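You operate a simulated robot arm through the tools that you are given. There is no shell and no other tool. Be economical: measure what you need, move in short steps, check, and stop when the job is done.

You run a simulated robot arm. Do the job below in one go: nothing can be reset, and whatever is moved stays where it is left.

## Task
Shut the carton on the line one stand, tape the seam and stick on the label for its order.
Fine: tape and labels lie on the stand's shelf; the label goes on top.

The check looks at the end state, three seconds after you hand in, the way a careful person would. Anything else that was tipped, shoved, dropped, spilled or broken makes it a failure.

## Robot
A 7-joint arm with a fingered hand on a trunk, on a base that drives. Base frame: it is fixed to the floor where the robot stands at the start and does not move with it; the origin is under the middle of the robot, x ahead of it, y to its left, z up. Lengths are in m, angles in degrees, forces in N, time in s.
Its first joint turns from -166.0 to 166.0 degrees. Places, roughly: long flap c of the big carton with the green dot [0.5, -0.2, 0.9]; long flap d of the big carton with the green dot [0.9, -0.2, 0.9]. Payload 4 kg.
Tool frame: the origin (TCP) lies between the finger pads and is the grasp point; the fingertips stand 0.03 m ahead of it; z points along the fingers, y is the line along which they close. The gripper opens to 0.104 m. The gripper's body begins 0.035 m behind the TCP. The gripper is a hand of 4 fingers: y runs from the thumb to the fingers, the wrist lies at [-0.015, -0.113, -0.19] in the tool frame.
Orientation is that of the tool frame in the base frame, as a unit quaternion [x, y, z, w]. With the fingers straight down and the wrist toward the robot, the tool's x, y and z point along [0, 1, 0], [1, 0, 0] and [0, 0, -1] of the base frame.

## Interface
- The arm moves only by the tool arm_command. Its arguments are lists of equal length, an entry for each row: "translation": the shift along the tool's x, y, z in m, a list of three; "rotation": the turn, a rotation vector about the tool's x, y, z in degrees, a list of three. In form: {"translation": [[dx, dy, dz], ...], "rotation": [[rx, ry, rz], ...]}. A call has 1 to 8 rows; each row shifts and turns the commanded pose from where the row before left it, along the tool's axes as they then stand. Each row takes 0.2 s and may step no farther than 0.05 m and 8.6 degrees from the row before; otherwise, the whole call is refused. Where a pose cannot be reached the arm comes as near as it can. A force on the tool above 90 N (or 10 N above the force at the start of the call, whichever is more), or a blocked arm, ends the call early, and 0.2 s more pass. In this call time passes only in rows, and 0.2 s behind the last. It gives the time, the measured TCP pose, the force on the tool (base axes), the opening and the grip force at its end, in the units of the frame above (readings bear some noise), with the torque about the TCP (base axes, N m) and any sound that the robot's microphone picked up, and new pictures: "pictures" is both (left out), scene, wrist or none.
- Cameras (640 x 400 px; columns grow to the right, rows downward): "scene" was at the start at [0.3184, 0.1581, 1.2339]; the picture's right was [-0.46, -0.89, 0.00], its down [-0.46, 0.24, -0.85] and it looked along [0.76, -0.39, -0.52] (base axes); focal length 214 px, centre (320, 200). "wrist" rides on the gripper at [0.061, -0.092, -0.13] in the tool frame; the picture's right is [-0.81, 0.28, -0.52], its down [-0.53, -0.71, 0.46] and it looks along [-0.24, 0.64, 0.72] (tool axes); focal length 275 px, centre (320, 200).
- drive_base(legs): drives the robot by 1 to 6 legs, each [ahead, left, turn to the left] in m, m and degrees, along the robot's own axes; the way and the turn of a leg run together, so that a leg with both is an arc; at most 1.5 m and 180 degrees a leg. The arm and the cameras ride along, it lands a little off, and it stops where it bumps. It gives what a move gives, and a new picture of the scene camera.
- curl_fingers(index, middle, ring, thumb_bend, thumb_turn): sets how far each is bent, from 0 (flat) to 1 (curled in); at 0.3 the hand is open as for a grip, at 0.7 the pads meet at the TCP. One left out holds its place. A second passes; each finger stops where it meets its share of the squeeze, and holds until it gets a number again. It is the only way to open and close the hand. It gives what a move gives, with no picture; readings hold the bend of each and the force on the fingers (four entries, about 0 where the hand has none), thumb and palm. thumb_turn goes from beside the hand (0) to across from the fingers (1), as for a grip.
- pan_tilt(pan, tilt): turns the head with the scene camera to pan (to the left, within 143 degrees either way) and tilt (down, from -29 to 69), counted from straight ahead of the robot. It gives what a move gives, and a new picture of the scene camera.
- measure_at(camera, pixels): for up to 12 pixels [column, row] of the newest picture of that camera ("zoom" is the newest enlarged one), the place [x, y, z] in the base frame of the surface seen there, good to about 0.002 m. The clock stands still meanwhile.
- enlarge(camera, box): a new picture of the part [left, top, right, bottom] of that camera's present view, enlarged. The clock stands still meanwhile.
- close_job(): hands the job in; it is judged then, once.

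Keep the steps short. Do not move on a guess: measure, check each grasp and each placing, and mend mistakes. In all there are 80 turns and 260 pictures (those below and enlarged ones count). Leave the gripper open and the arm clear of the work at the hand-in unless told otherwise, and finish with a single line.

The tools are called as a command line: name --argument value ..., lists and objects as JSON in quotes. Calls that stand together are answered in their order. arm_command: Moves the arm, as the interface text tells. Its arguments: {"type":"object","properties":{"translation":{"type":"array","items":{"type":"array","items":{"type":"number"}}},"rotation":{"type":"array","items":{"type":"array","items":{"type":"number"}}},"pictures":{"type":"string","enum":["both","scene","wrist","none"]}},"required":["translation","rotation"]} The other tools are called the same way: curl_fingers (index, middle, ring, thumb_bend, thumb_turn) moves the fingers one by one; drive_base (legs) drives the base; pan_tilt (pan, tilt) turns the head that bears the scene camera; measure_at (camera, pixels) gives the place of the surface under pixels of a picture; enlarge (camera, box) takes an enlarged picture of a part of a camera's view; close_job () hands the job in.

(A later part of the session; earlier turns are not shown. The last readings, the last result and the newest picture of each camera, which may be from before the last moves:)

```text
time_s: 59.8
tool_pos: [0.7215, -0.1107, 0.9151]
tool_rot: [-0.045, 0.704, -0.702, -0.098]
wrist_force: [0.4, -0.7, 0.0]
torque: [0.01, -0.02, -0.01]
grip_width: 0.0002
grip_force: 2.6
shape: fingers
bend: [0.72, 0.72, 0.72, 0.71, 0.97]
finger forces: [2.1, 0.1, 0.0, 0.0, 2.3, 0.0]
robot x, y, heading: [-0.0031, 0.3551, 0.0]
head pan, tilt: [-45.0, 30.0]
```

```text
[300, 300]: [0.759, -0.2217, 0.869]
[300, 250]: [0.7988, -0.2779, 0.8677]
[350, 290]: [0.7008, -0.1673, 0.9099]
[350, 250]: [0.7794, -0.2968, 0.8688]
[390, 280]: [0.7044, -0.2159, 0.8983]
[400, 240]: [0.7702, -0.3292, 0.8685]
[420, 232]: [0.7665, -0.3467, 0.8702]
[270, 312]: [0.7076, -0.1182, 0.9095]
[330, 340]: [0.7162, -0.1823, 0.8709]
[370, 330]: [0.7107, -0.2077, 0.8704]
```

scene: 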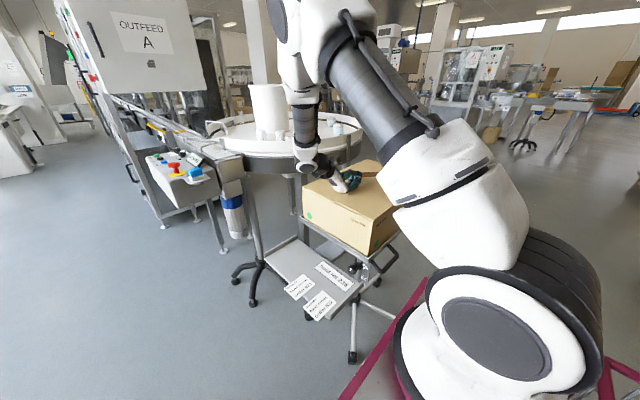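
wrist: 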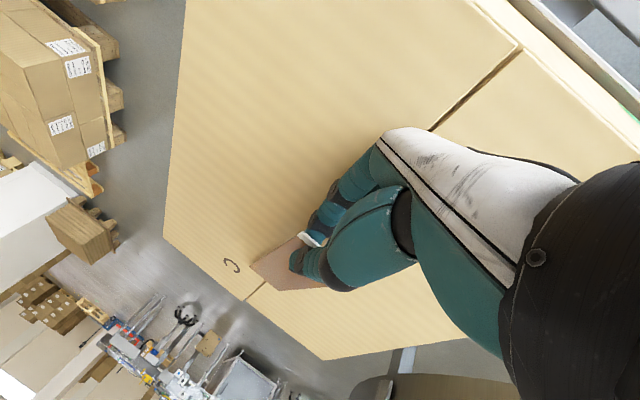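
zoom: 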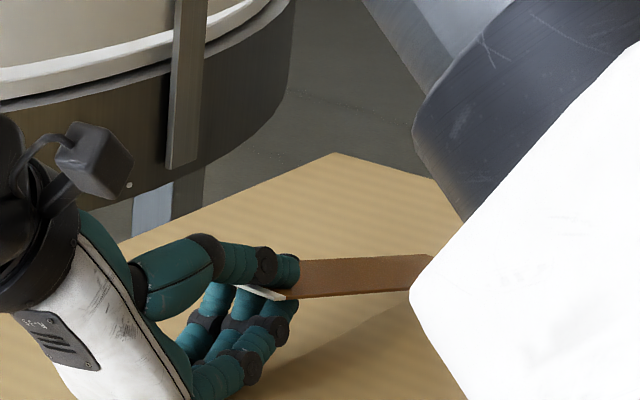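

The far end is ~7 mm above. I'll pitch 4° to bring it into contact, then open the thumb, so the tape rests on its far end and the fingertips.

arm_command --translation '[[0, 0, 0], [0, 0.002, 0]]' --rotation '[[-3.9, -0.8, -0.27], [0, 0, 0]]' --pictures "scene"

enlarge --camera "scene" --box '[330, 140, 400, 190]'

measure_at --camera "zoom" --pixels '[[320, 290], [350, 285], [390, 280], [410, 275], [350, 268], [390, 266], [320, 270], [400, 262], [415, 262]]'

```text
time_s: 60.4
tool_pos: [0.7202, -0.1104, 0.9143]
tool_rot: [-0.049, 0.728, -0.678, -0.095]
wrist_force: [-0.2, 0.5, -0.3]
torque: [0.01, 0.01, -0.01]
grip_width: 0.0001
grip_force: 1.9
shape: fingers
bend: [0.72, 0.72, 0.72, 0.71, 0.97]
finger forces: [1.9, 0.2, 0.1, 0.0, 2.1, 0.0]
robot x, y, heading: [0.0014, 0.3561, -0.2]
head pan, tilt: [-45.0, 30.0]
```

scene: 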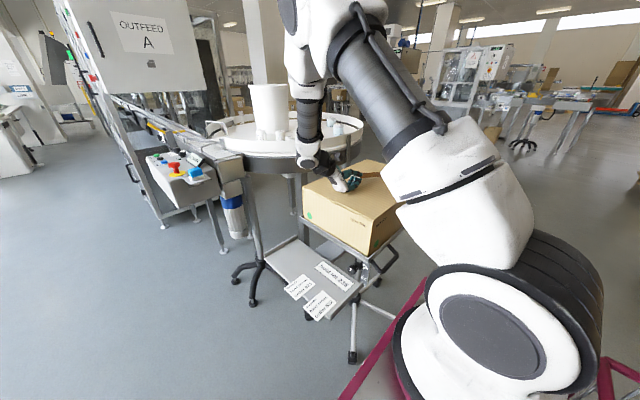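

```text
8.00 times, centred on (365, 165) of scene
```

zoom: 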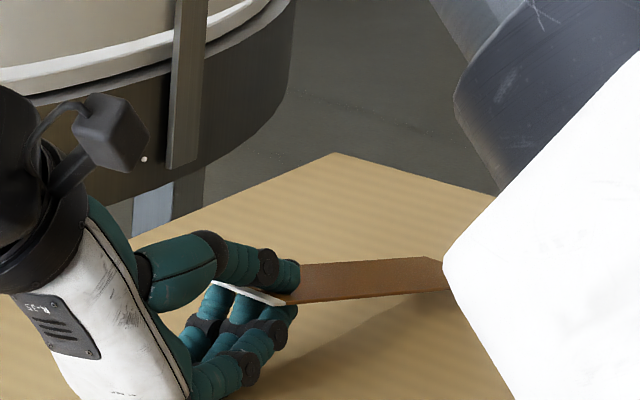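

```text
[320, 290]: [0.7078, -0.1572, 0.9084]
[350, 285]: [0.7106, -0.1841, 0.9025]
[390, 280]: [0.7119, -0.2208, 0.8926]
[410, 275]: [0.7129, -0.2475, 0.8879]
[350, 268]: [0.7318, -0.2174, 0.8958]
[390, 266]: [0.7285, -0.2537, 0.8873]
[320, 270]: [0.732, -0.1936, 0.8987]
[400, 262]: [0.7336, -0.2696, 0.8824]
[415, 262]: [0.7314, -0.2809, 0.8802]
```

The tape's far end rests on the carton (tape no longer follows the hand's pitch), and it sits over the seam. Open the thumb only.

curl_fingers --thumb_bend 0.35

enlarge --camera "scene" --box '[330, 140, 400, 190]'

```text
time_s: 61.4
tool_pos: [0.7214, -0.1101, 0.9154]
tool_rot: [-0.048, 0.727, -0.678, -0.095]
wrist_force: [0.0, 0.0, 0.3]
torque: [-0.01, 0.02, 0.01]
grip_width: 0.0407
grip_force: 0.0
shape: fingers
bend: [0.72, 0.72, 0.72, 0.35, 0.97]
finger forces: [0.0, 0.0, 0.0, 0.0, 0.1, 0.0]
robot x, y, heading: [-0.0009, 0.3555, -0.0]
head pan, tilt: [-45.0, 30.0]
```

```text
8.00 times, centred on (365, 165) of scene
```

zoom: 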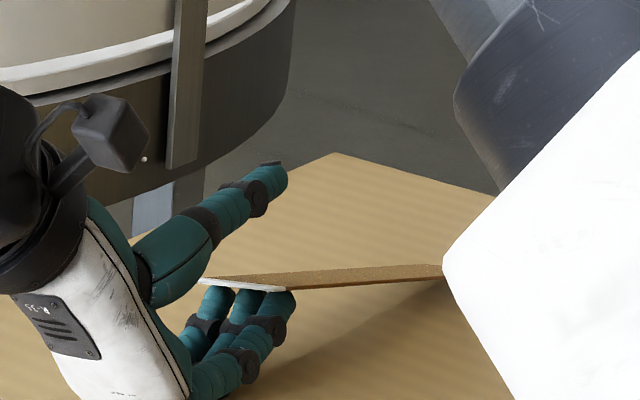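

The tape now rests on the fingertips. I withdraw the fingers quickly along +y.

arm_command --translation '[[0, 0.003, -0.048], [0, 0.003, -0.048], [0, -0.01, -0.045], [0, -0.03, -0.035]]' --rotation '[[0, 0, 0], [0, 0, 0], [0, 0, 0], [0, 0, 0]]' --pictures "scene"

enlarge --camera "scene" --box '[310, 130, 410, 200]'

```text
time_s: 62.4
tool_pos: [0.7417, 0.0636, 0.9592]
tool_rot: [-0.048, 0.727, -0.678, -0.096]
wrist_force: [0.3, -0.2, 0.4]
torque: [0.0, -0.01, -0.03]
grip_width: 0.0409
grip_force: 0.0
shape: fingers
bend: [0.72, 0.72, 0.72, 0.35, 0.97]
finger forces: [0.0, 0.0, 0.0, 0.1, 0.1, 0.1]
robot x, y, heading: [-0.0024, 0.3538, 0.1]
head pan, tilt: [-45.0, 30.0]
```

scene: 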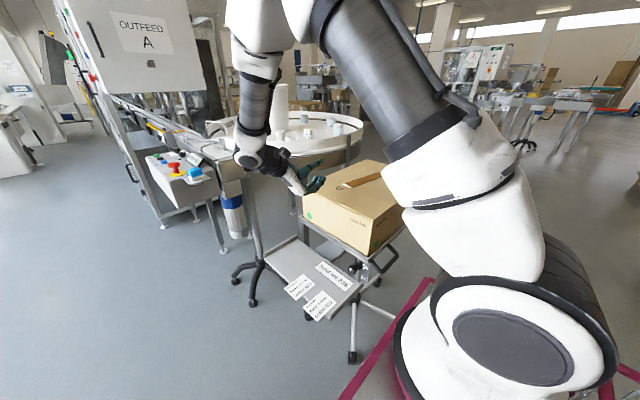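

```text
5.71 times, centred on (360, 165) of scene
```

zoom: 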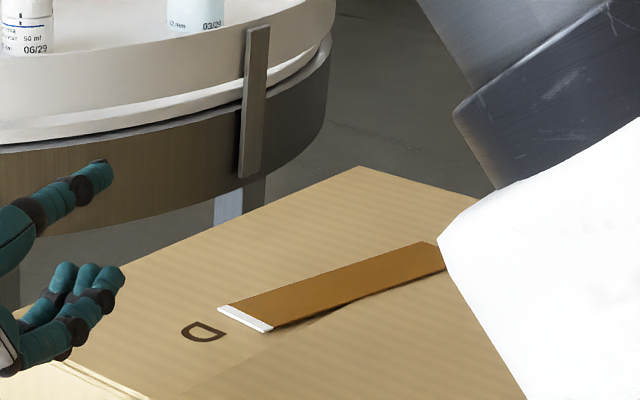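

The tape is down. I measure its corners and the seam.

measure_at --camera "zoom" --pixels '[[222, 308], [268, 329], [245, 318], [300, 315], [275, 292], [350, 296], [340, 270], [400, 275], [400, 252], [425, 245], [432, 265], [200, 380]]'

enlarge --camera "wrist" --box '[0, 0, 640, 400]'

```text
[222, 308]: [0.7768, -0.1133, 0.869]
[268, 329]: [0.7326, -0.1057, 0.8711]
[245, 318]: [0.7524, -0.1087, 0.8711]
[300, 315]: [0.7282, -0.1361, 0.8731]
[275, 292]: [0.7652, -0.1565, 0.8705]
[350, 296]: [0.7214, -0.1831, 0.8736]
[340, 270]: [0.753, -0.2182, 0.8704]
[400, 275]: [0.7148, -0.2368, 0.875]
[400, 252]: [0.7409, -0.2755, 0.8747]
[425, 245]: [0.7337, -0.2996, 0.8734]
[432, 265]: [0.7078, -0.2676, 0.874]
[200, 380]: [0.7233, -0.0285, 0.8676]
```

```text
1.00 times, centred on (320, 200) of wrist (not enlarged: the box is as wide or as high as the picture)
```

zoom: 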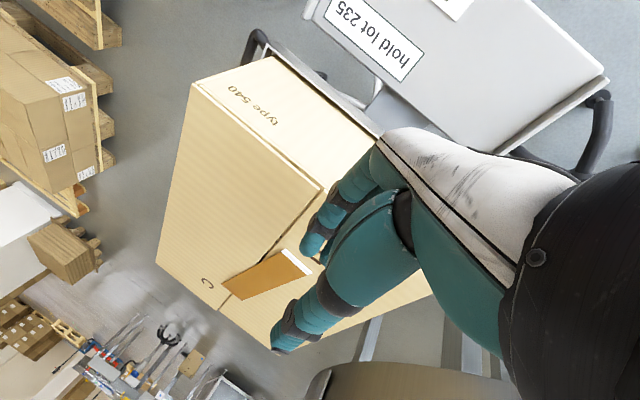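

The tape landed yawed about 9° and ~2 cm to the D side at its near end. I'll nudge it straight: hand pointing down, straddling the tape, fingers' line pushing its edge in −x. First raise and turn the hand back to pointing down.

arm_command --translation '[[0.009, -0.047, 0], [0.009, -0.047, 0], [0.009, -0.047, 0], [0, 0, 0], [0, 0, 0], [0, 0, 0], [0, 0, 0], [0, 0, 0]]' --rotation '[[0, 0, 0], [0, 0, 0], [0, 0, 0], [-5.1, 3.83, 5.11], [-5.1, 3.83, 5.11], [-5.1, 3.83, 5.11], [-5.1, 3.83, 5.11], [-5.1, 3.83, 5.11]]' --pictures "none"

arm_command --translation '[[0, 0, 0], [0, 0, 0], [0, 0, 0], [0, 0, 0], [0, 0, 0], [0, 0, 0], [0, 0, 0], [0, 0, 0]]' --rotation '[[-5.1, 3.83, 5.11], [-5.1, 3.83, 5.11], [-5.1, 3.83, 5.11], [-5.1, 3.83, 5.11], [-5.1, 3.83, 5.11], [-5.1, 3.83, 5.11], [-5.1, 3.83, 5.11], [-5.1, 3.83, 5.11]]' --pictures "none"

arm_command --translation '[[0, 0, 0], [0, 0, 0]]' --rotation '[[-5.1, 3.83, 5.11], [-5.1, 3.83, 5.11]]' --pictures "scene"

```text
time_s: 64.2
tool_pos: [0.7429, 0.0546, 1.1018]
tool_rot: [0.245, 0.824, -0.506, -0.07]
wrist_force: [0.3, 0.5, -0.2]
torque: [-0.02, 0.02, -0.01]
grip_width: 0.0408
grip_force: 0.0
shape: fingers
bend: [0.72, 0.72, 0.72, 0.35, 0.97]
finger forces: [0.0, 0.1, 0.0, 0.1, 0.0, 0.1]
robot x, y, heading: [-0.003, 0.3543, 0.2]
head pan, tilt: [-45.0, 30.0]
```

```text
time_s: 66.0
tool_pos: [0.7432, 0.0536, 1.1016]
tool_rot: [0.637, 0.763, -0.109, -0.015]
wrist_force: [0.1, -0.1, 0.5]
torque: [0.0, 0.01, 0.05]
grip_width: 0.0407
grip_force: 0.1
shape: fingers
bend: [0.72, 0.72, 0.72, 0.35, 0.97]
finger forces: [0.0, 0.1, 0.0, 0.0, 0.0, 0.1]
robot x, y, heading: [0.0024, 0.3542, -0.0]
head pan, tilt: [-45.0, 30.0]
```

```text
time_s: 66.6
tool_pos: [0.743, 0.0537, 1.1017]
tool_rot: [0.707, 0.708, 0.001, 0.002]
wrist_force: [0.1, -0.5, -0.3]
torque: [0.0, 0.03, 0.05]
grip_width: 0.0409
grip_force: 0.0
shape: fingers
bend: [0.72, 0.72, 0.72, 0.35, 0.97]
finger forces: [0.0, 0.0, 0.1, 0.0, 0.0, 0.0]
robot x, y, heading: [-0.0005, 0.3509, 0.1]
head pan, tilt: [-45.0, 30.0]
```

scene: 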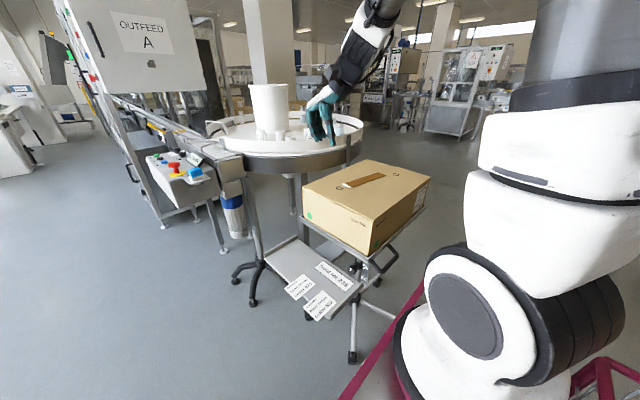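

Hand points down again. Open the hand, move over the tape centre, and look before lowering.

curl_fingers --index 0.3 --middle 0.3 --ring 0.3 --thumb_bend 0.3

arm_command --translation '[[-0.044, 0.001, 0], [-0.044, 0.001, 0], [-0.044, 0.001, 0], [-0.044, 0.001, 0], [-0.044, 0.001, 0], [-0.04, 0, 0], [0, 0, 0.045], [0, 0, 0.045]]' --rotation '[[0, 0, 0], [0, 0, 0], [0, 0, 0], [0, 0, 0], [0, 0, 0], [0, 0, 0], [0, 0, 0], [0, 0, 0]]' --pictures "both"

enlarge --camera "scene" --box '[310, 120, 440, 210]'

```text
time_s: 67.6
tool_pos: [0.7428, 0.0546, 1.1016]
tool_rot: [0.706, 0.708, 0.001, 0.0]
wrist_force: [0.4, -1.0, 0.4]
torque: [-0.02, -0.01, -0.01]
grip_width: 0.1027
grip_force: 0.1
shape: fingers
bend: [0.3, 0.3, 0.3, 0.3, 0.97]
finger forces: [0.0, 0.0, 0.0, 0.0, 0.0, 0.0]
robot x, y, heading: [0.0022, 0.3526, 0.0]
head pan, tilt: [-45.0, 30.0]
```

```text
time_s: 69.4
tool_pos: [0.7485, -0.2068, 1.0119]
tool_rot: [0.706, 0.708, 0.0, 0.0]
wrist_force: [-0.1, -0.1, 0.9]
torque: [-0.04, 0.0, 0.0]
grip_width: 0.1028
grip_force: 0.0
shape: fingers
bend: [0.3, 0.3, 0.3, 0.3, 0.97]
finger forces: [0.0, 0.1, 0.0, 0.1, 0.1, 0.1]
robot x, y, heading: [-0.0002, 0.3501, -0.3]
head pan, tilt: [-45.0, 30.0]
```

scene: 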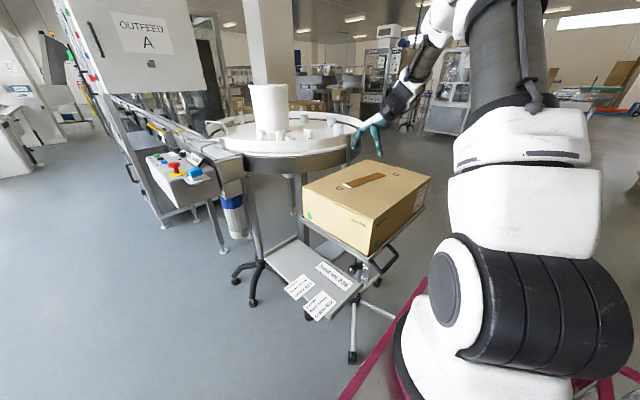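
wrist: 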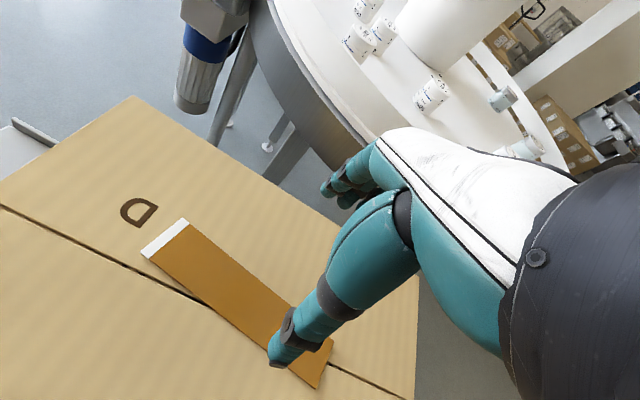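

```text
4.44 times, centred on (375, 165) of scene
```

zoom: 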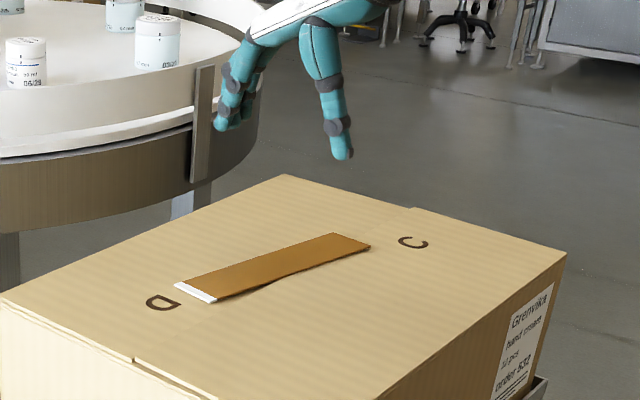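

Clear view in the wrist picture; I measure tape corners and the seam.

measure_at --camera "wrist" --pixels '[[185, 222], [146, 250], [317, 383], [329, 344], [235, 315], [270, 290], [30, 219], [110, 259], [385, 390], [180, 235], [156, 253], [160, 270]]'

```text
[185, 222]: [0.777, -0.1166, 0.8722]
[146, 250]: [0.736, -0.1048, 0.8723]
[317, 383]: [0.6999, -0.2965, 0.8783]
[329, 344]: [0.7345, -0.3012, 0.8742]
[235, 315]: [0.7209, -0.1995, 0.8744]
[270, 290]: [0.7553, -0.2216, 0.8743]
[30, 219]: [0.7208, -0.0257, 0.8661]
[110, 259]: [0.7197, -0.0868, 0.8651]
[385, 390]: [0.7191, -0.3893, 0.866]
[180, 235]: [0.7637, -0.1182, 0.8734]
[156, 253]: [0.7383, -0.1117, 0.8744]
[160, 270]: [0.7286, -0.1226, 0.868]
```

Tape yaw ≈12°, centre (0.737, −0.205); seam at x=0.7195. I lower the open hand so fingertips graze flap D beyond the tape's edge.

arm_command --translation '[[0, 0.004, 0.045], [0, 0, 0.045], [0, 0, 0.015], [0, 0, 0.006]]' --rotation '[[0, 0, 0], [0, 0, 0], [0, 0, 0], [0, 0, 0]]' --pictures "both"

enlarge --camera "scene" --box '[320, 140, 420, 210]'

```text
time_s: 70.4
tool_pos: [0.7521, -0.2064, 0.9014]
tool_rot: [0.706, 0.708, 0.001, 0.001]
wrist_force: [-0.1, -0.8, 0.8]
torque: [0.02, 0.03, 0.01]
grip_width: 0.1028
grip_force: 0.1
shape: fingers
bend: [0.3, 0.3, 0.3, 0.3, 0.97]
finger forces: [0.1, 0.0, 0.0, 0.0, 0.1, 0.0]
robot x, y, heading: [0.0022, 0.353, 0.1]
head pan, tilt: [-45.0, 30.0]
```

scene: 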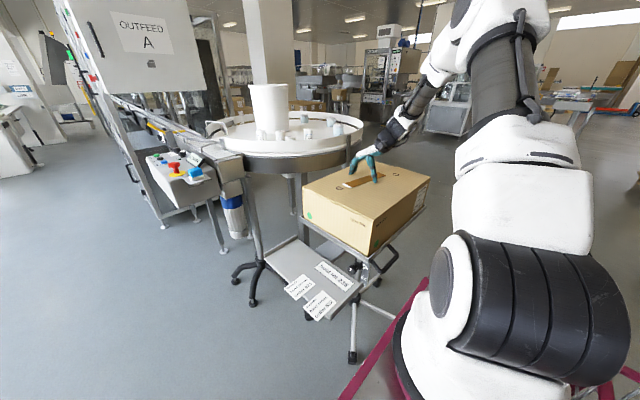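
wrist: 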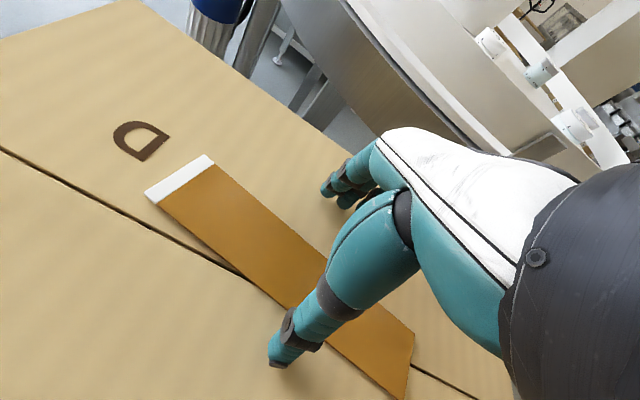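

```text
5.71 times, centred on (370, 175) of scene
```

zoom: 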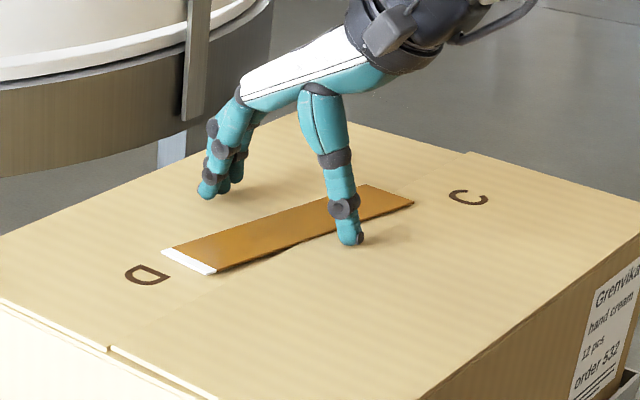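

Straddled, tips just off the surface. Lower 2 mm and push in −x by 4.5 cm.

arm_command --translation '[[0, 0, 0.002], [0, -0.01, 0], [0, -0.01, 0], [0, -0.01, 0], [0, -0.008, 0], [0, -0.007, 0]]' --rotation '[[0, 0, 0], [0, 0, 0], [0, 0, 0], [0, 0, 0], [0, 0, 0], [0, 0, 0]]' --pictures "wrist"

enlarge --camera "scene" --box '[320, 140, 420, 210]'

```text
time_s: 71.8
tool_pos: [0.7086, -0.2066, 0.8979]
tool_rot: [0.706, 0.708, 0.001, 0.0]
wrist_force: [0.3, -0.8, 0.0]
torque: [-0.03, -0.08, 0.0]
grip_width: 0.1027
grip_force: 0.4
shape: fingers
bend: [0.3, 0.3, 0.3, 0.3, 0.97]
finger forces: [0.2, 0.7, 0.0, 0.0, 0.1, 0.0]
robot x, y, heading: [-0.0008, 0.3534, -0.2]
head pan, tilt: [-45.0, 30.0]
```

wrist: 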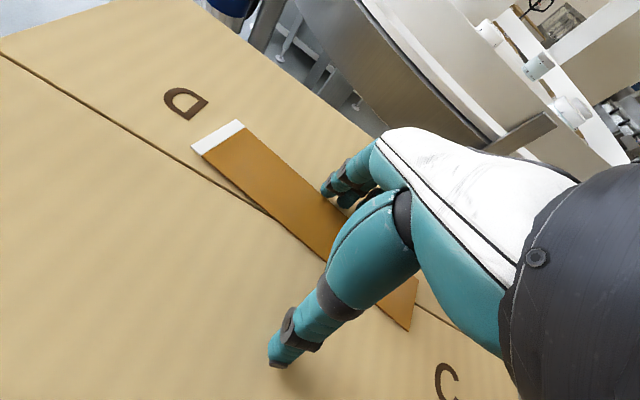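

```text
5.71 times, centred on (370, 175) of scene
```

zoom: 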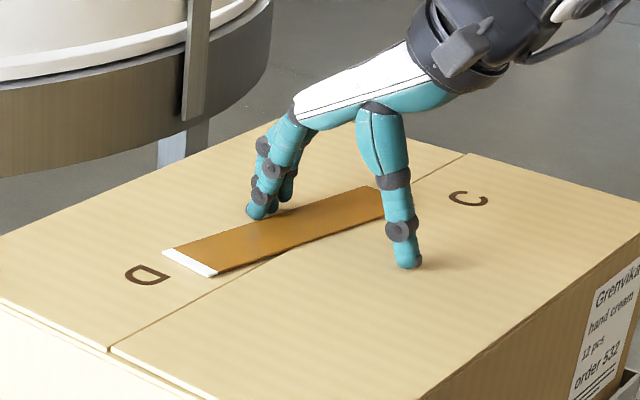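

Contact just made (0.7 N). Continue 1.4 cm slowly.

arm_command --translation '[[0, -0.004, 0], [0, -0.004, 0], [0, -0.003, 0], [0, -0.003, 0]]' --rotation '[[0, 0, 0], [0, 0, 0], [0, 0, 0], [0, 0, 0]]' --pictures "wrist"

measure_at --camera "wrist" --pixels '[[200, 150], [240, 125], [210, 155], [250, 135], [270, 215], [290, 180], [300, 240], [100, 118]]'

enlarge --camera "scene" --box '[320, 140, 420, 210]'

```text
time_s: 72.8
tool_pos: [0.6938, -0.206, 0.8985]
tool_rot: [0.706, 0.708, 0.001, 0.001]
wrist_force: [1.5, 0.2, 2.1]
torque: [0.01, -0.12, 0.01]
grip_width: 0.103
grip_force: 1.0
shape: fingers
bend: [0.3, 0.3, 0.3, 0.3, 0.97]
finger forces: [0.4, 1.7, 0.1, 0.0, 0.0, 0.0]
robot x, y, heading: [-0.0028, 0.3505, 0.1]
head pan, tilt: [-45.0, 30.0]
```

wrist: 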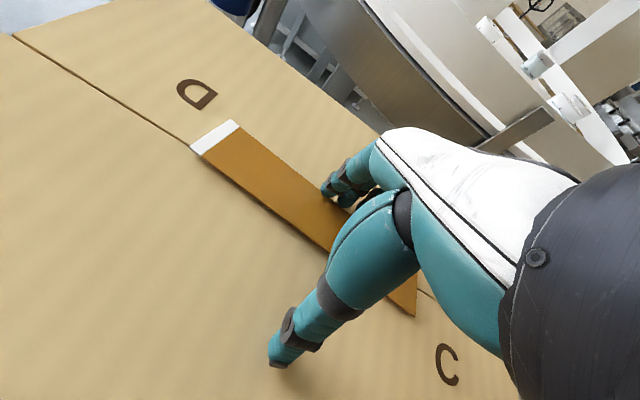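

```text
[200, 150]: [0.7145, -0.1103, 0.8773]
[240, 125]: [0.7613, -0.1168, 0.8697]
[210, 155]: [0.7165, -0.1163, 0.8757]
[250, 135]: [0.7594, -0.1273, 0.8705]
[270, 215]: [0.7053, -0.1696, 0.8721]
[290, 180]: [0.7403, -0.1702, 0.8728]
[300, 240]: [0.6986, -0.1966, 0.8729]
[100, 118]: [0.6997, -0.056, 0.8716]
```

```text
5.71 times, centred on (370, 175) of scene
```

zoom: 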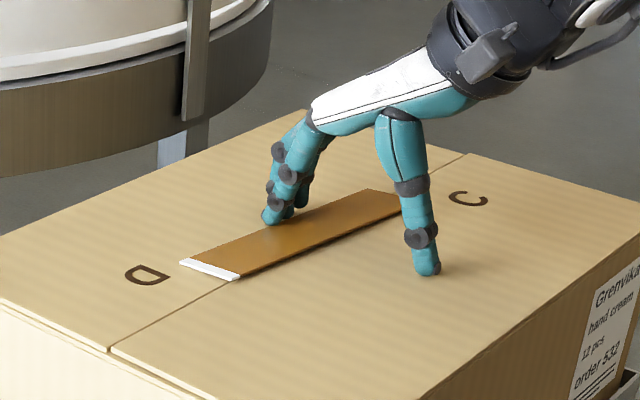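

The tape slides easily: centre is now ≈x 0.721 but it is still yawed ~10°. I back off, shift toward the near end (y≈−0.14) and push just that end.

arm_command --translation '[[0, 0.016, 0], [0, 0.016, 0], [0.035, 0, 0], [0.033, 0, 0], [0, -0.012, 0], [0, -0.008, 0], [0, -0.005, 0], [0, -0.004, 0]]' --rotation '[[0, 0, 0], [0, 0, 0], [0, 0, 0], [0, 0, 0], [0, 0, 0], [0, 0, 0], [0, 0, 0], [0, 0, 0]]' --pictures "wrist"

enlarge --camera "scene" --box '[320, 140, 420, 210]'

```text
time_s: 74.6
tool_pos: [0.6966, -0.1387, 0.8994]
tool_rot: [0.706, 0.708, 0.0, 0.001]
wrist_force: [-0.2, 0.1, 0.0]
torque: [0.0, -0.02, 0.03]
grip_width: 0.1031
grip_force: 0.0
shape: fingers
bend: [0.3, 0.3, 0.3, 0.3, 0.97]
finger forces: [0.1, 0.7, 0.0, 0.0, 0.0, 0.0]
robot x, y, heading: [-0.0025, 0.3473, -0.1]
head pan, tilt: [-45.0, 30.0]
```

wrist: 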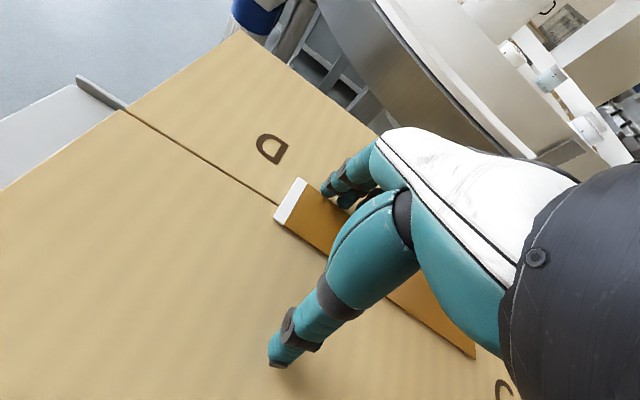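

```text
5.71 times, centred on (370, 175) of scene
```

zoom: 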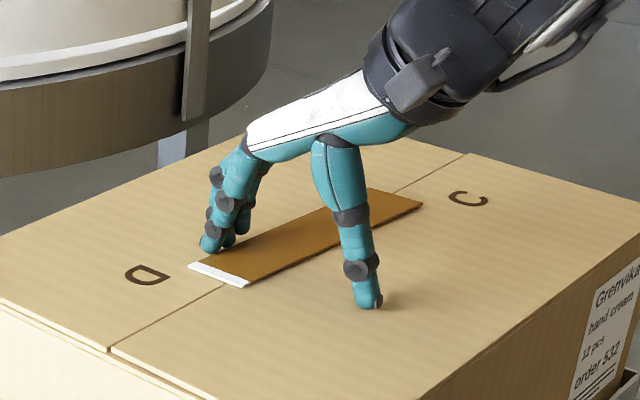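

Working; push another 9 mm and measure.

arm_command --translation '[[0, -0.003, 0], [0, -0.003, 0], [0, -0.003, 0]]' --rotation '[[0, 0, 0], [0, 0, 0], [0, 0, 0]]' --pictures "wrist"

enlarge --camera "scene" --box '[320, 140, 420, 210]'

measure_at --camera "zoom" --pixels '[[195, 265], [245, 287], [250, 291], [320, 255], [415, 206], [420, 204], [375, 190], [300, 262], [275, 235], [220, 288], [420, 180], [455, 157]]'

```text
time_s: 75.4
tool_pos: [0.6872, -0.1385, 0.8988]
tool_rot: [0.706, 0.708, 0.001, 0.0]
wrist_force: [0.0, 0.8, 1.0]
torque: [0.02, -0.08, -0.01]
grip_width: 0.1031
grip_force: 0.5
shape: fingers
bend: [0.3, 0.3, 0.3, 0.3, 0.97]
finger forces: [0.1, 0.8, 0.0, 0.0, 0.0, 0.0]
robot x, y, heading: [-0.0002, 0.3519, 0.0]
head pan, tilt: [-45.0, 30.0]
```

wrist: 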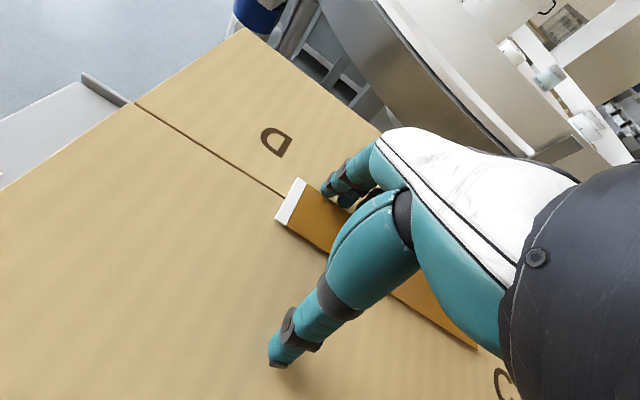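

```text
5.71 times, centred on (370, 175) of scene
```

zoom: 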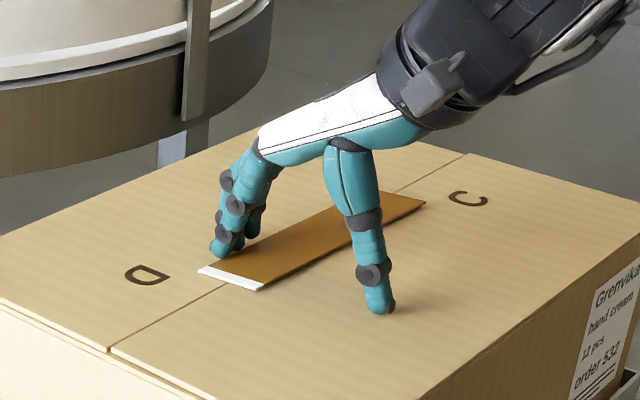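

```text
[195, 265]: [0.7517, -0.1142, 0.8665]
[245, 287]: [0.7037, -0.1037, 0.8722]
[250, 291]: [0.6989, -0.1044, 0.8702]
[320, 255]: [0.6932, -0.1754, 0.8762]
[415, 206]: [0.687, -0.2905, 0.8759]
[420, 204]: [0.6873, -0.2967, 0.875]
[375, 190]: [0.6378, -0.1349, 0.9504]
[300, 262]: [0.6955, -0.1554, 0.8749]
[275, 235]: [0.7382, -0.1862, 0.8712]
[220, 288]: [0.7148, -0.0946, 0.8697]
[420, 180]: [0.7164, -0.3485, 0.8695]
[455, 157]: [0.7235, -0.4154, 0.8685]
```

Now yaw is ≈4°: near end centred (0.722) but the far end sits at 0.709. I push the far end +x by ~1 cm with the thumb.

arm_command --translation '[[0, 0.03, -0.001], [-0.045, 0, 0], [-0.045, 0, 0], [-0.045, 0, 0], [0, 0.012, 0], [0, 0.008, 0], [0, 0.006, 0], [0, 0.003, 0]]' --rotation '[[0, 0, 0], [0, 0, 0], [0, 0, 0], [0, 0, 0], [0, 0, 0], [0, 0, 0], [0, 0, 0], [0, 0, 0]]' --pictures "wrist"

measure_at --camera "wrist" --pixels '[[150, 60], [200, 100], [240, 150], [280, 200], [100, 50]]'

enlarge --camera "scene" --box '[320, 140, 420, 210]'

```text
time_s: 77.2
tool_pos: [0.7467, -0.2722, 0.8989]
tool_rot: [0.706, 0.708, 0.001, 0.001]
wrist_force: [0.3, 0.4, 0.5]
torque: [-0.01, 0.02, 0.0]
grip_width: 0.1032
grip_force: 0.0
shape: fingers
bend: [0.3, 0.3, 0.3, 0.3, 0.97]
finger forces: [0.0, 0.1, 0.0, 0.0, 0.0, 0.0]
robot x, y, heading: [-0.0009, 0.3563, -0.1]
head pan, tilt: [-45.0, 30.0]
```

wrist: 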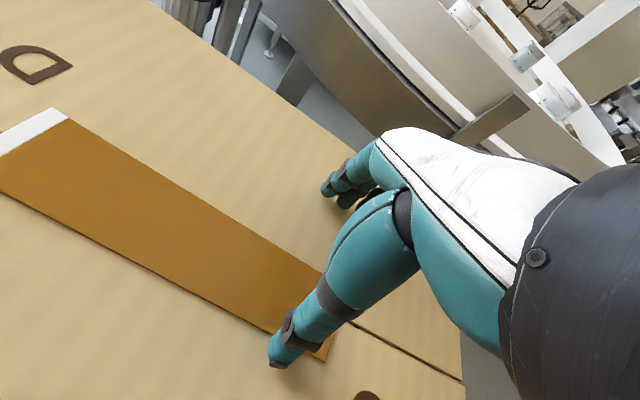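

```text
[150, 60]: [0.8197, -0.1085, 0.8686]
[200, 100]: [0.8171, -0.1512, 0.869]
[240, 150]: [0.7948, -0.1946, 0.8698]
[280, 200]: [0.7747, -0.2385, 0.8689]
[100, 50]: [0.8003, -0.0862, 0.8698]
```

```text
5.71 times, centred on (370, 175) of scene
```

zoom: 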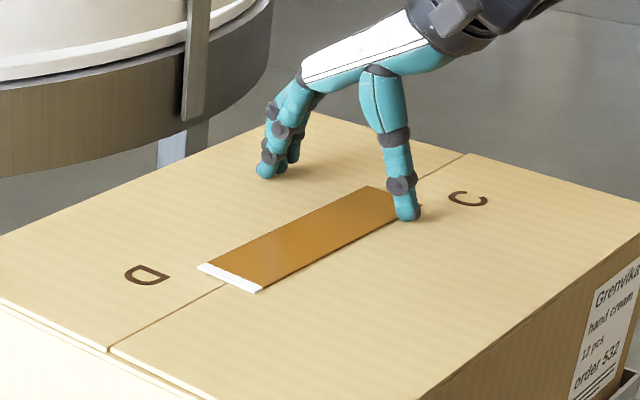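

Thumb is at the edge but not pushing yet. Continue 9 mm.

arm_command --translation '[[0, 0.003, 0], [0, 0.003, 0], [0, 0.003, 0]]' --rotation '[[0, 0, 0], [0, 0, 0], [0, 0, 0]]' --pictures "wrist"

measure_at --camera "wrist" --pixels '[[40, 125], [55, 113], [100, 150], [200, 205], [290, 255], [20, 200], [60, 222], [120, 255], [200, 298], [250, 325], [330, 340], [420, 375]]'

```text
time_s: 78.0
tool_pos: [0.7551, -0.2729, 0.8994]
tool_rot: [0.706, 0.708, 0.0, 0.001]
wrist_force: [0.3, -0.1, 0.0]
torque: [0.0, 0.01, -0.01]
grip_width: 0.1034
grip_force: 0.1
shape: fingers
bend: [0.3, 0.3, 0.3, 0.3, 0.97]
finger forces: [0.1, 0.0, 0.0, 0.0, 0.2, 0.0]
robot x, y, heading: [0.0019, 0.3543, 0.2]
head pan, tilt: [-45.0, 30.0]
```

wrist: 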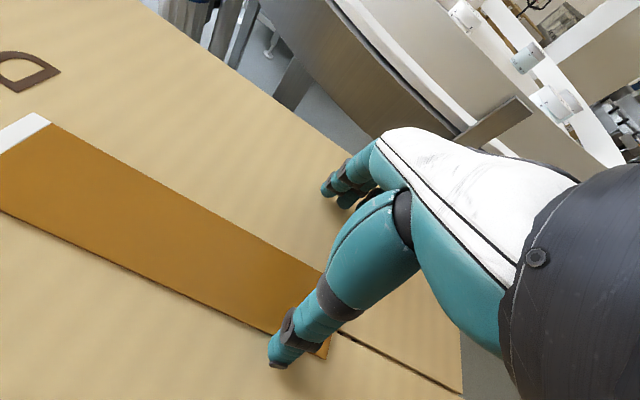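

```text
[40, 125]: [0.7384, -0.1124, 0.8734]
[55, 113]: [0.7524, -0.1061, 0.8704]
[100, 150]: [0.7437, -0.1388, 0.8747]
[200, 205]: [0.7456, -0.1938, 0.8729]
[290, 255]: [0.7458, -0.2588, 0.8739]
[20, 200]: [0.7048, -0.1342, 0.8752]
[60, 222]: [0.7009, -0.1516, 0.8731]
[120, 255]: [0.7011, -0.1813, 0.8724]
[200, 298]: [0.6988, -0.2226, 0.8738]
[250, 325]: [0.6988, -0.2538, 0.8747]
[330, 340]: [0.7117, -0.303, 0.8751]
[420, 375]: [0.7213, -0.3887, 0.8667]
```

The tape now lies straight: edges at x≈0.700 and 0.7455, centre 0.7225 against the seam at 0.720. Back off, lift, close the fingers, and then press the tape down along its length.

arm_command --translation '[[0, -0.015, 0], [0, 0, -0.045], [0, -0.018, -0.03]]' --rotation '[[0, 0, 0], [0, 0, 0], [0, 0, 0]]' --pictures "none"

curl_fingers --index 0.7 --middle 0.7 --ring 0.7 --thumb_bend 0.7

arm_command --translation '[[0, 0, 0.03], [0, 0, 0.03]]' --rotation '[[0, 0, 0], [0, 0, 0]]' --pictures "both"

enlarge --camera "scene" --box '[320, 140, 420, 210]'

```text
time_s: 78.8
tool_pos: [0.7236, -0.2717, 0.9732]
tool_rot: [0.706, 0.708, 0.001, 0.0]
wrist_force: [0.3, 0.3, -0.2]
torque: [0.01, 0.02, -0.01]
grip_width: 0.1032
grip_force: 0.1
shape: fingers
bend: [0.3, 0.3, 0.3, 0.3, 0.97]
finger forces: [0.2, 0.0, 0.0, 0.0, 0.0, 0.1]
robot x, y, heading: [0.0004, 0.3494, -0.3]
head pan, tilt: [-45.0, 30.0]
```

```text
time_s: 79.8
tool_pos: [0.7227, -0.2737, 0.9732]
tool_rot: [0.706, 0.708, 0.0, 0.001]
wrist_force: [0.7, -0.8, 0.6]
torque: [-0.02, 0.0, -0.04]
grip_width: 0.0014
grip_force: 0.0
shape: fingers
bend: [0.7, 0.7, 0.7, 0.7, 0.97]
finger forces: [0.0, 0.0, 0.0, 0.0, 0.1, 0.1]
robot x, y, heading: [-0.004, 0.3507, 0.0]
head pan, tilt: [-45.0, 30.0]
```

```text
time_s: 80.4
tool_pos: [0.7226, -0.2733, 0.915]
tool_rot: [0.706, 0.708, 0.001, 0.0]
wrist_force: [0.1, 0.6, -0.3]
torque: [-0.02, 0.0, 0.01]
grip_width: 0.0014
grip_force: 0.0
shape: fingers
bend: [0.7, 0.7, 0.7, 0.7, 0.97]
finger forces: [0.0, 0.0, 0.1, 0.1, 0.0, 0.0]
robot x, y, heading: [0.0061, 0.3539, -0.2]
head pan, tilt: [-45.0, 30.0]
```

scene: 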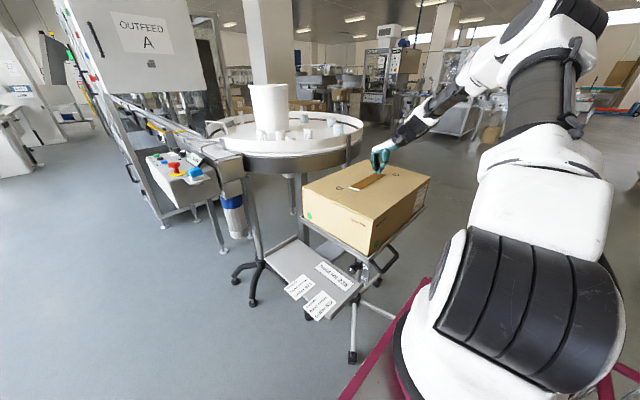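
wrist: 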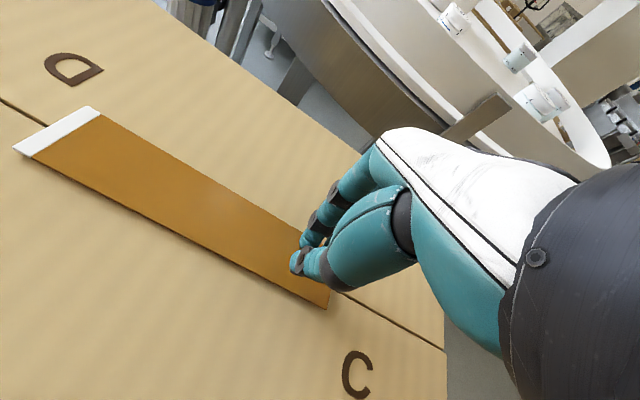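

```text
5.71 times, centred on (370, 175) of scene
```

zoom: 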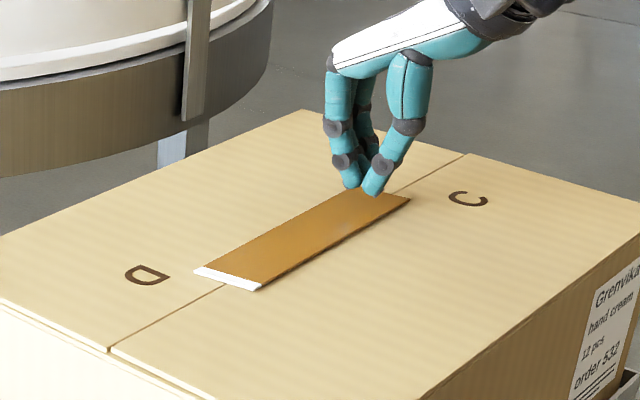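

Tips are ~1 cm above the tape's far part. Press here gently.

arm_command --translation '[[0, 0, 0.008], [0, 0, 0.004], [0, 0, 0.003], [0, 0, 0]]' --rotation '[[0, 0, 0], [0, 0, 0], [0, 0, 0], [0, 0, 0]]' --pictures "none"

```text
time_s: 81.4
tool_pos: [0.7229, -0.2741, 0.9009]
tool_rot: [0.707, 0.708, 0.001, 0.002]
wrist_force: [-3.1, -1.2, 11.8]
torque: [0.09, 0.16, 0.05]
grip_width: 0.0009
grip_force: 5.8
shape: fingers
bend: [0.7, 0.7, 0.7, 0.7, 0.98]
finger forces: [1.1, 0.0, 0.0, 0.0, 11.2, 0.0]
robot x, y, heading: [-0.0005, 0.3543, -0.1]
head pan, tilt: [-45.0, 30.0]
```

Pressed with 12 N. Lift, step 6.5 cm toward the near end, press; repeat near the tab.

arm_command --translation '[[0, 0, -0.012], [0.034, 0, 0], [0.034, 0, 0], [0, 0, 0.009], [0, 0, 0.004], [0, 0, 0]]' --rotation '[[0, 0, 0], [0, 0, 0], [0, 0, 0], [0, 0, 0], [0, 0, 0], [0, 0, 0]]' --pictures "none"

arm_command --translation '[[0, 0, -0.013], [0.035, 0, 0], [0.035, 0, 0], [0, 0, 0.01], [0, 0, 0.004], [0, 0, 0]]' --rotation '[[0, 0, 0], [0, 0, 0], [0, 0, 0], [0, 0, 0], [0, 0, 0], [0, 0, 0]]' --pictures "none"

arm_command --translation '[[0, 0, -0.04], [0, 0, -0.045], [0, -0.04, -0.03], [0, -0.04, -0.03]]' --rotation '[[0, 0, 0], [0, 0, 0], [0, 0, 0], [0, 0, 0]]' --pictures "both"

enlarge --camera "scene" --box '[300, 140, 440, 240]'

```text
time_s: 82.8
tool_pos: [0.723, -0.205, 0.9018]
tool_rot: [0.706, 0.708, 0.001, 0.004]
wrist_force: [-3.0, -1.6, 26.2]
torque: [0.27, 0.39, 0.05]
grip_width: 0.0011
grip_force: 13.5
shape: fingers
bend: [0.7, 0.7, 0.7, 0.7, 0.97]
finger forces: [3.0, 0.1, 0.0, 0.1, 23.4, 0.0]
robot x, y, heading: [0.0006, 0.3512, 0.4]
head pan, tilt: [-45.0, 30.0]
```

```text
time_s: 84.2
tool_pos: [0.7234, -0.1348, 0.9008]
tool_rot: [0.706, 0.708, 0.0, 0.001]
wrist_force: [-3.9, 3.3, 25.7]
torque: [0.26, 0.3, 0.01]
grip_width: 0.0009
grip_force: 12.7
shape: fingers
bend: [0.7, 0.7, 0.7, 0.7, 0.97]
finger forces: [3.3, 1.1, 0.1, 0.1, 21.1, 0.0]
robot x, y, heading: [-0.0013, 0.3536, -0.1]
head pan, tilt: [-45.0, 30.0]
```

```text
time_s: 85.2
tool_pos: [0.6434, -0.1348, 1.0425]
tool_rot: [0.706, 0.708, 0.0, 0.001]
wrist_force: [0.9, -0.2, 0.7]
torque: [0.01, 0.03, 0.01]
grip_width: 0.001
grip_force: 0.0
shape: fingers
bend: [0.7, 0.7, 0.7, 0.7, 0.97]
finger forces: [0.0, 0.0, 0.0, 0.0, 0.0, 0.0]
robot x, y, heading: [0.0002, 0.3544, 0.2]
head pan, tilt: [-45.0, 30.0]
```

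scene: 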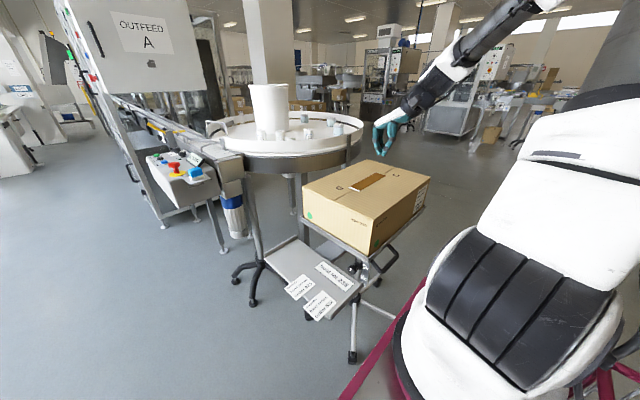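
wrist: 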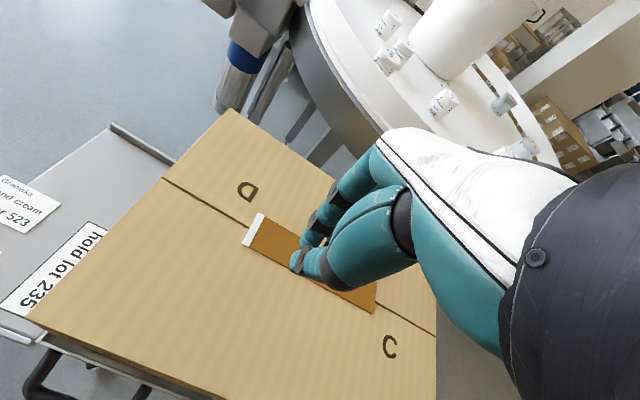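

```text
4.00 times, centred on (370, 190) of scene
```

zoom: 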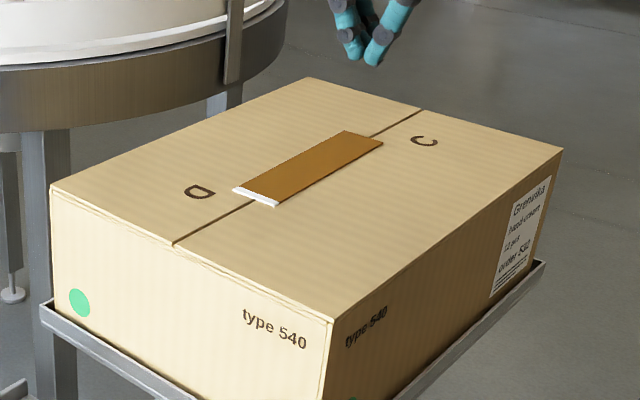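

Tape is flat and centred over the seam. Now the label for order 532. Move left above the shelf side, turn the hand to point −y again, and open it.

arm_command --translation '[[0.048, 0, -0.01], [0.048, 0, -0.01], [0.048, 0, -0.01], [0.048, 0, -0.01], [0.048, 0, -0.01], [0.048, 0, -0.01], [0.048, 0, -0.01], [0.048, 0, -0.01]]' --rotation '[[0, 0, 0], [0, 0, 0], [0, 0, 0], [0, 0, 0], [0, 0, 0], [0, 0, 0], [0, 0, 0], [0, 0, 0]]' --pictures "none"

arm_command --translation '[[0, 0, 0], [0, 0, 0], [0, 0, 0], [0, 0, 0], [0, 0, 0], [0, 0, 0], [0, 0, 0], [0, 0, 0]]' --rotation '[[4.949, -4.949, -4.949], [4.949, -4.949, -4.949], [4.949, -4.949, -4.949], [4.949, -4.949, -4.949], [4.949, -4.949, -4.949], [4.949, -4.949, -4.949], [4.949, -4.949, -4.949], [4.949, -4.949, -4.949]]' --pictures "none"

arm_command --translation '[[0, 0, 0], [0, 0, 0], [0, 0, 0], [0, 0, 0], [0, 0, 0], [0, 0, 0], [0, 0, -0.045], [0, 0, -0.045]]' --rotation '[[4.949, -4.949, -4.949], [4.949, -4.949, -4.949], [4.949, -4.949, -4.949], [4.949, -4.949, -4.949], [4.949, -4.949, -4.949], [4.949, -4.949, -4.949], [0, 0, 0], [0, 0, 0]]' --pictures "none"

curl_fingers --index 0.3 --middle 0.3 --ring 0.3 --thumb_bend 0.3

pan_tilt --pan -30 --tilt 45

```text
time_s: 87.0
tool_pos: [0.6401, 0.2498, 1.1218]
tool_rot: [0.706, 0.708, 0.001, 0.001]
wrist_force: [-0.8, 0.0, 0.6]
torque: [0.04, -0.01, 0.0]
grip_width: 0.0008
grip_force: 0.2
shape: fingers
bend: [0.7, 0.7, 0.7, 0.7, 0.97]
finger forces: [0.1, 0.0, 0.1, 0.0, 0.0, 0.0]
robot x, y, heading: [0.0005, 0.3506, 0.0]
head pan, tilt: [-45.0, 30.0]
```

```text
time_s: 88.8
tool_pos: [0.6411, 0.2489, 1.1227]
tool_rot: [0.352, 0.814, -0.461, 0.002]
wrist_force: [0.4, 0.9, 0.1]
torque: [0.03, -0.02, -0.03]
grip_width: 0.0008
grip_force: 0.1
shape: fingers
bend: [0.7, 0.7, 0.7, 0.7, 0.97]
finger forces: [0.0, 0.0, 0.0, 0.0, 0.0, 0.0]
robot x, y, heading: [-0.0015, 0.3531, 0.1]
head pan, tilt: [-45.0, 30.0]
```

```text
time_s: 90.6
tool_pos: [0.6408, 0.3389, 1.1213]
tool_rot: [0.0, -0.706, 0.708, -0.001]
wrist_force: [-0.5, 0.4, -0.2]
torque: [0.01, 0.04, 0.03]
grip_width: 0.0007
grip_force: 0.0
shape: fingers
bend: [0.7, 0.7, 0.7, 0.7, 0.97]
finger forces: [0.0, 0.1, 0.0, 0.1, 0.1, 0.0]
robot x, y, heading: [-0.0028, 0.3519, 0.2]
head pan, tilt: [-45.0, 30.0]
```

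```text
time_s: 91.6
tool_pos: [0.6394, 0.3382, 1.1214]
tool_rot: [0.001, -0.707, 0.708, -0.002]
wrist_force: [-0.4, 0.8, 0.2]
torque: [0.01, 0.01, -0.02]
grip_width: 0.1026
grip_force: 0.0
shape: fingers
bend: [0.3, 0.3, 0.3, 0.3, 0.97]
finger forces: [0.0, 0.0, 0.0, 0.0, 0.1, 0.1]
robot x, y, heading: [-0.0028, 0.3526, -0.2]
head pan, tilt: [-45.0, 30.0]
```

```text
time_s: 92.4
tool_pos: [0.641, 0.3393, 1.1215]
tool_rot: [0.0, -0.707, 0.708, -0.002]
wrist_force: [0.6, 0.5, -0.8]
torque: [0.02, -0.03, -0.02]
grip_width: 0.1026
grip_force: 0.0
shape: fingers
bend: [0.3, 0.3, 0.3, 0.3, 0.97]
finger forces: [0.0, 0.0, 0.0, 0.1, 0.0, 0.0]
robot x, y, heading: [-0.0026, 0.3577, -0.1]
head pan, tilt: [-30.0, 45.0]
```

scene: 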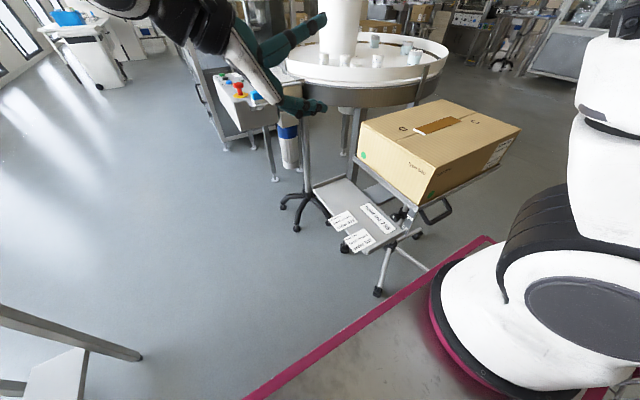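

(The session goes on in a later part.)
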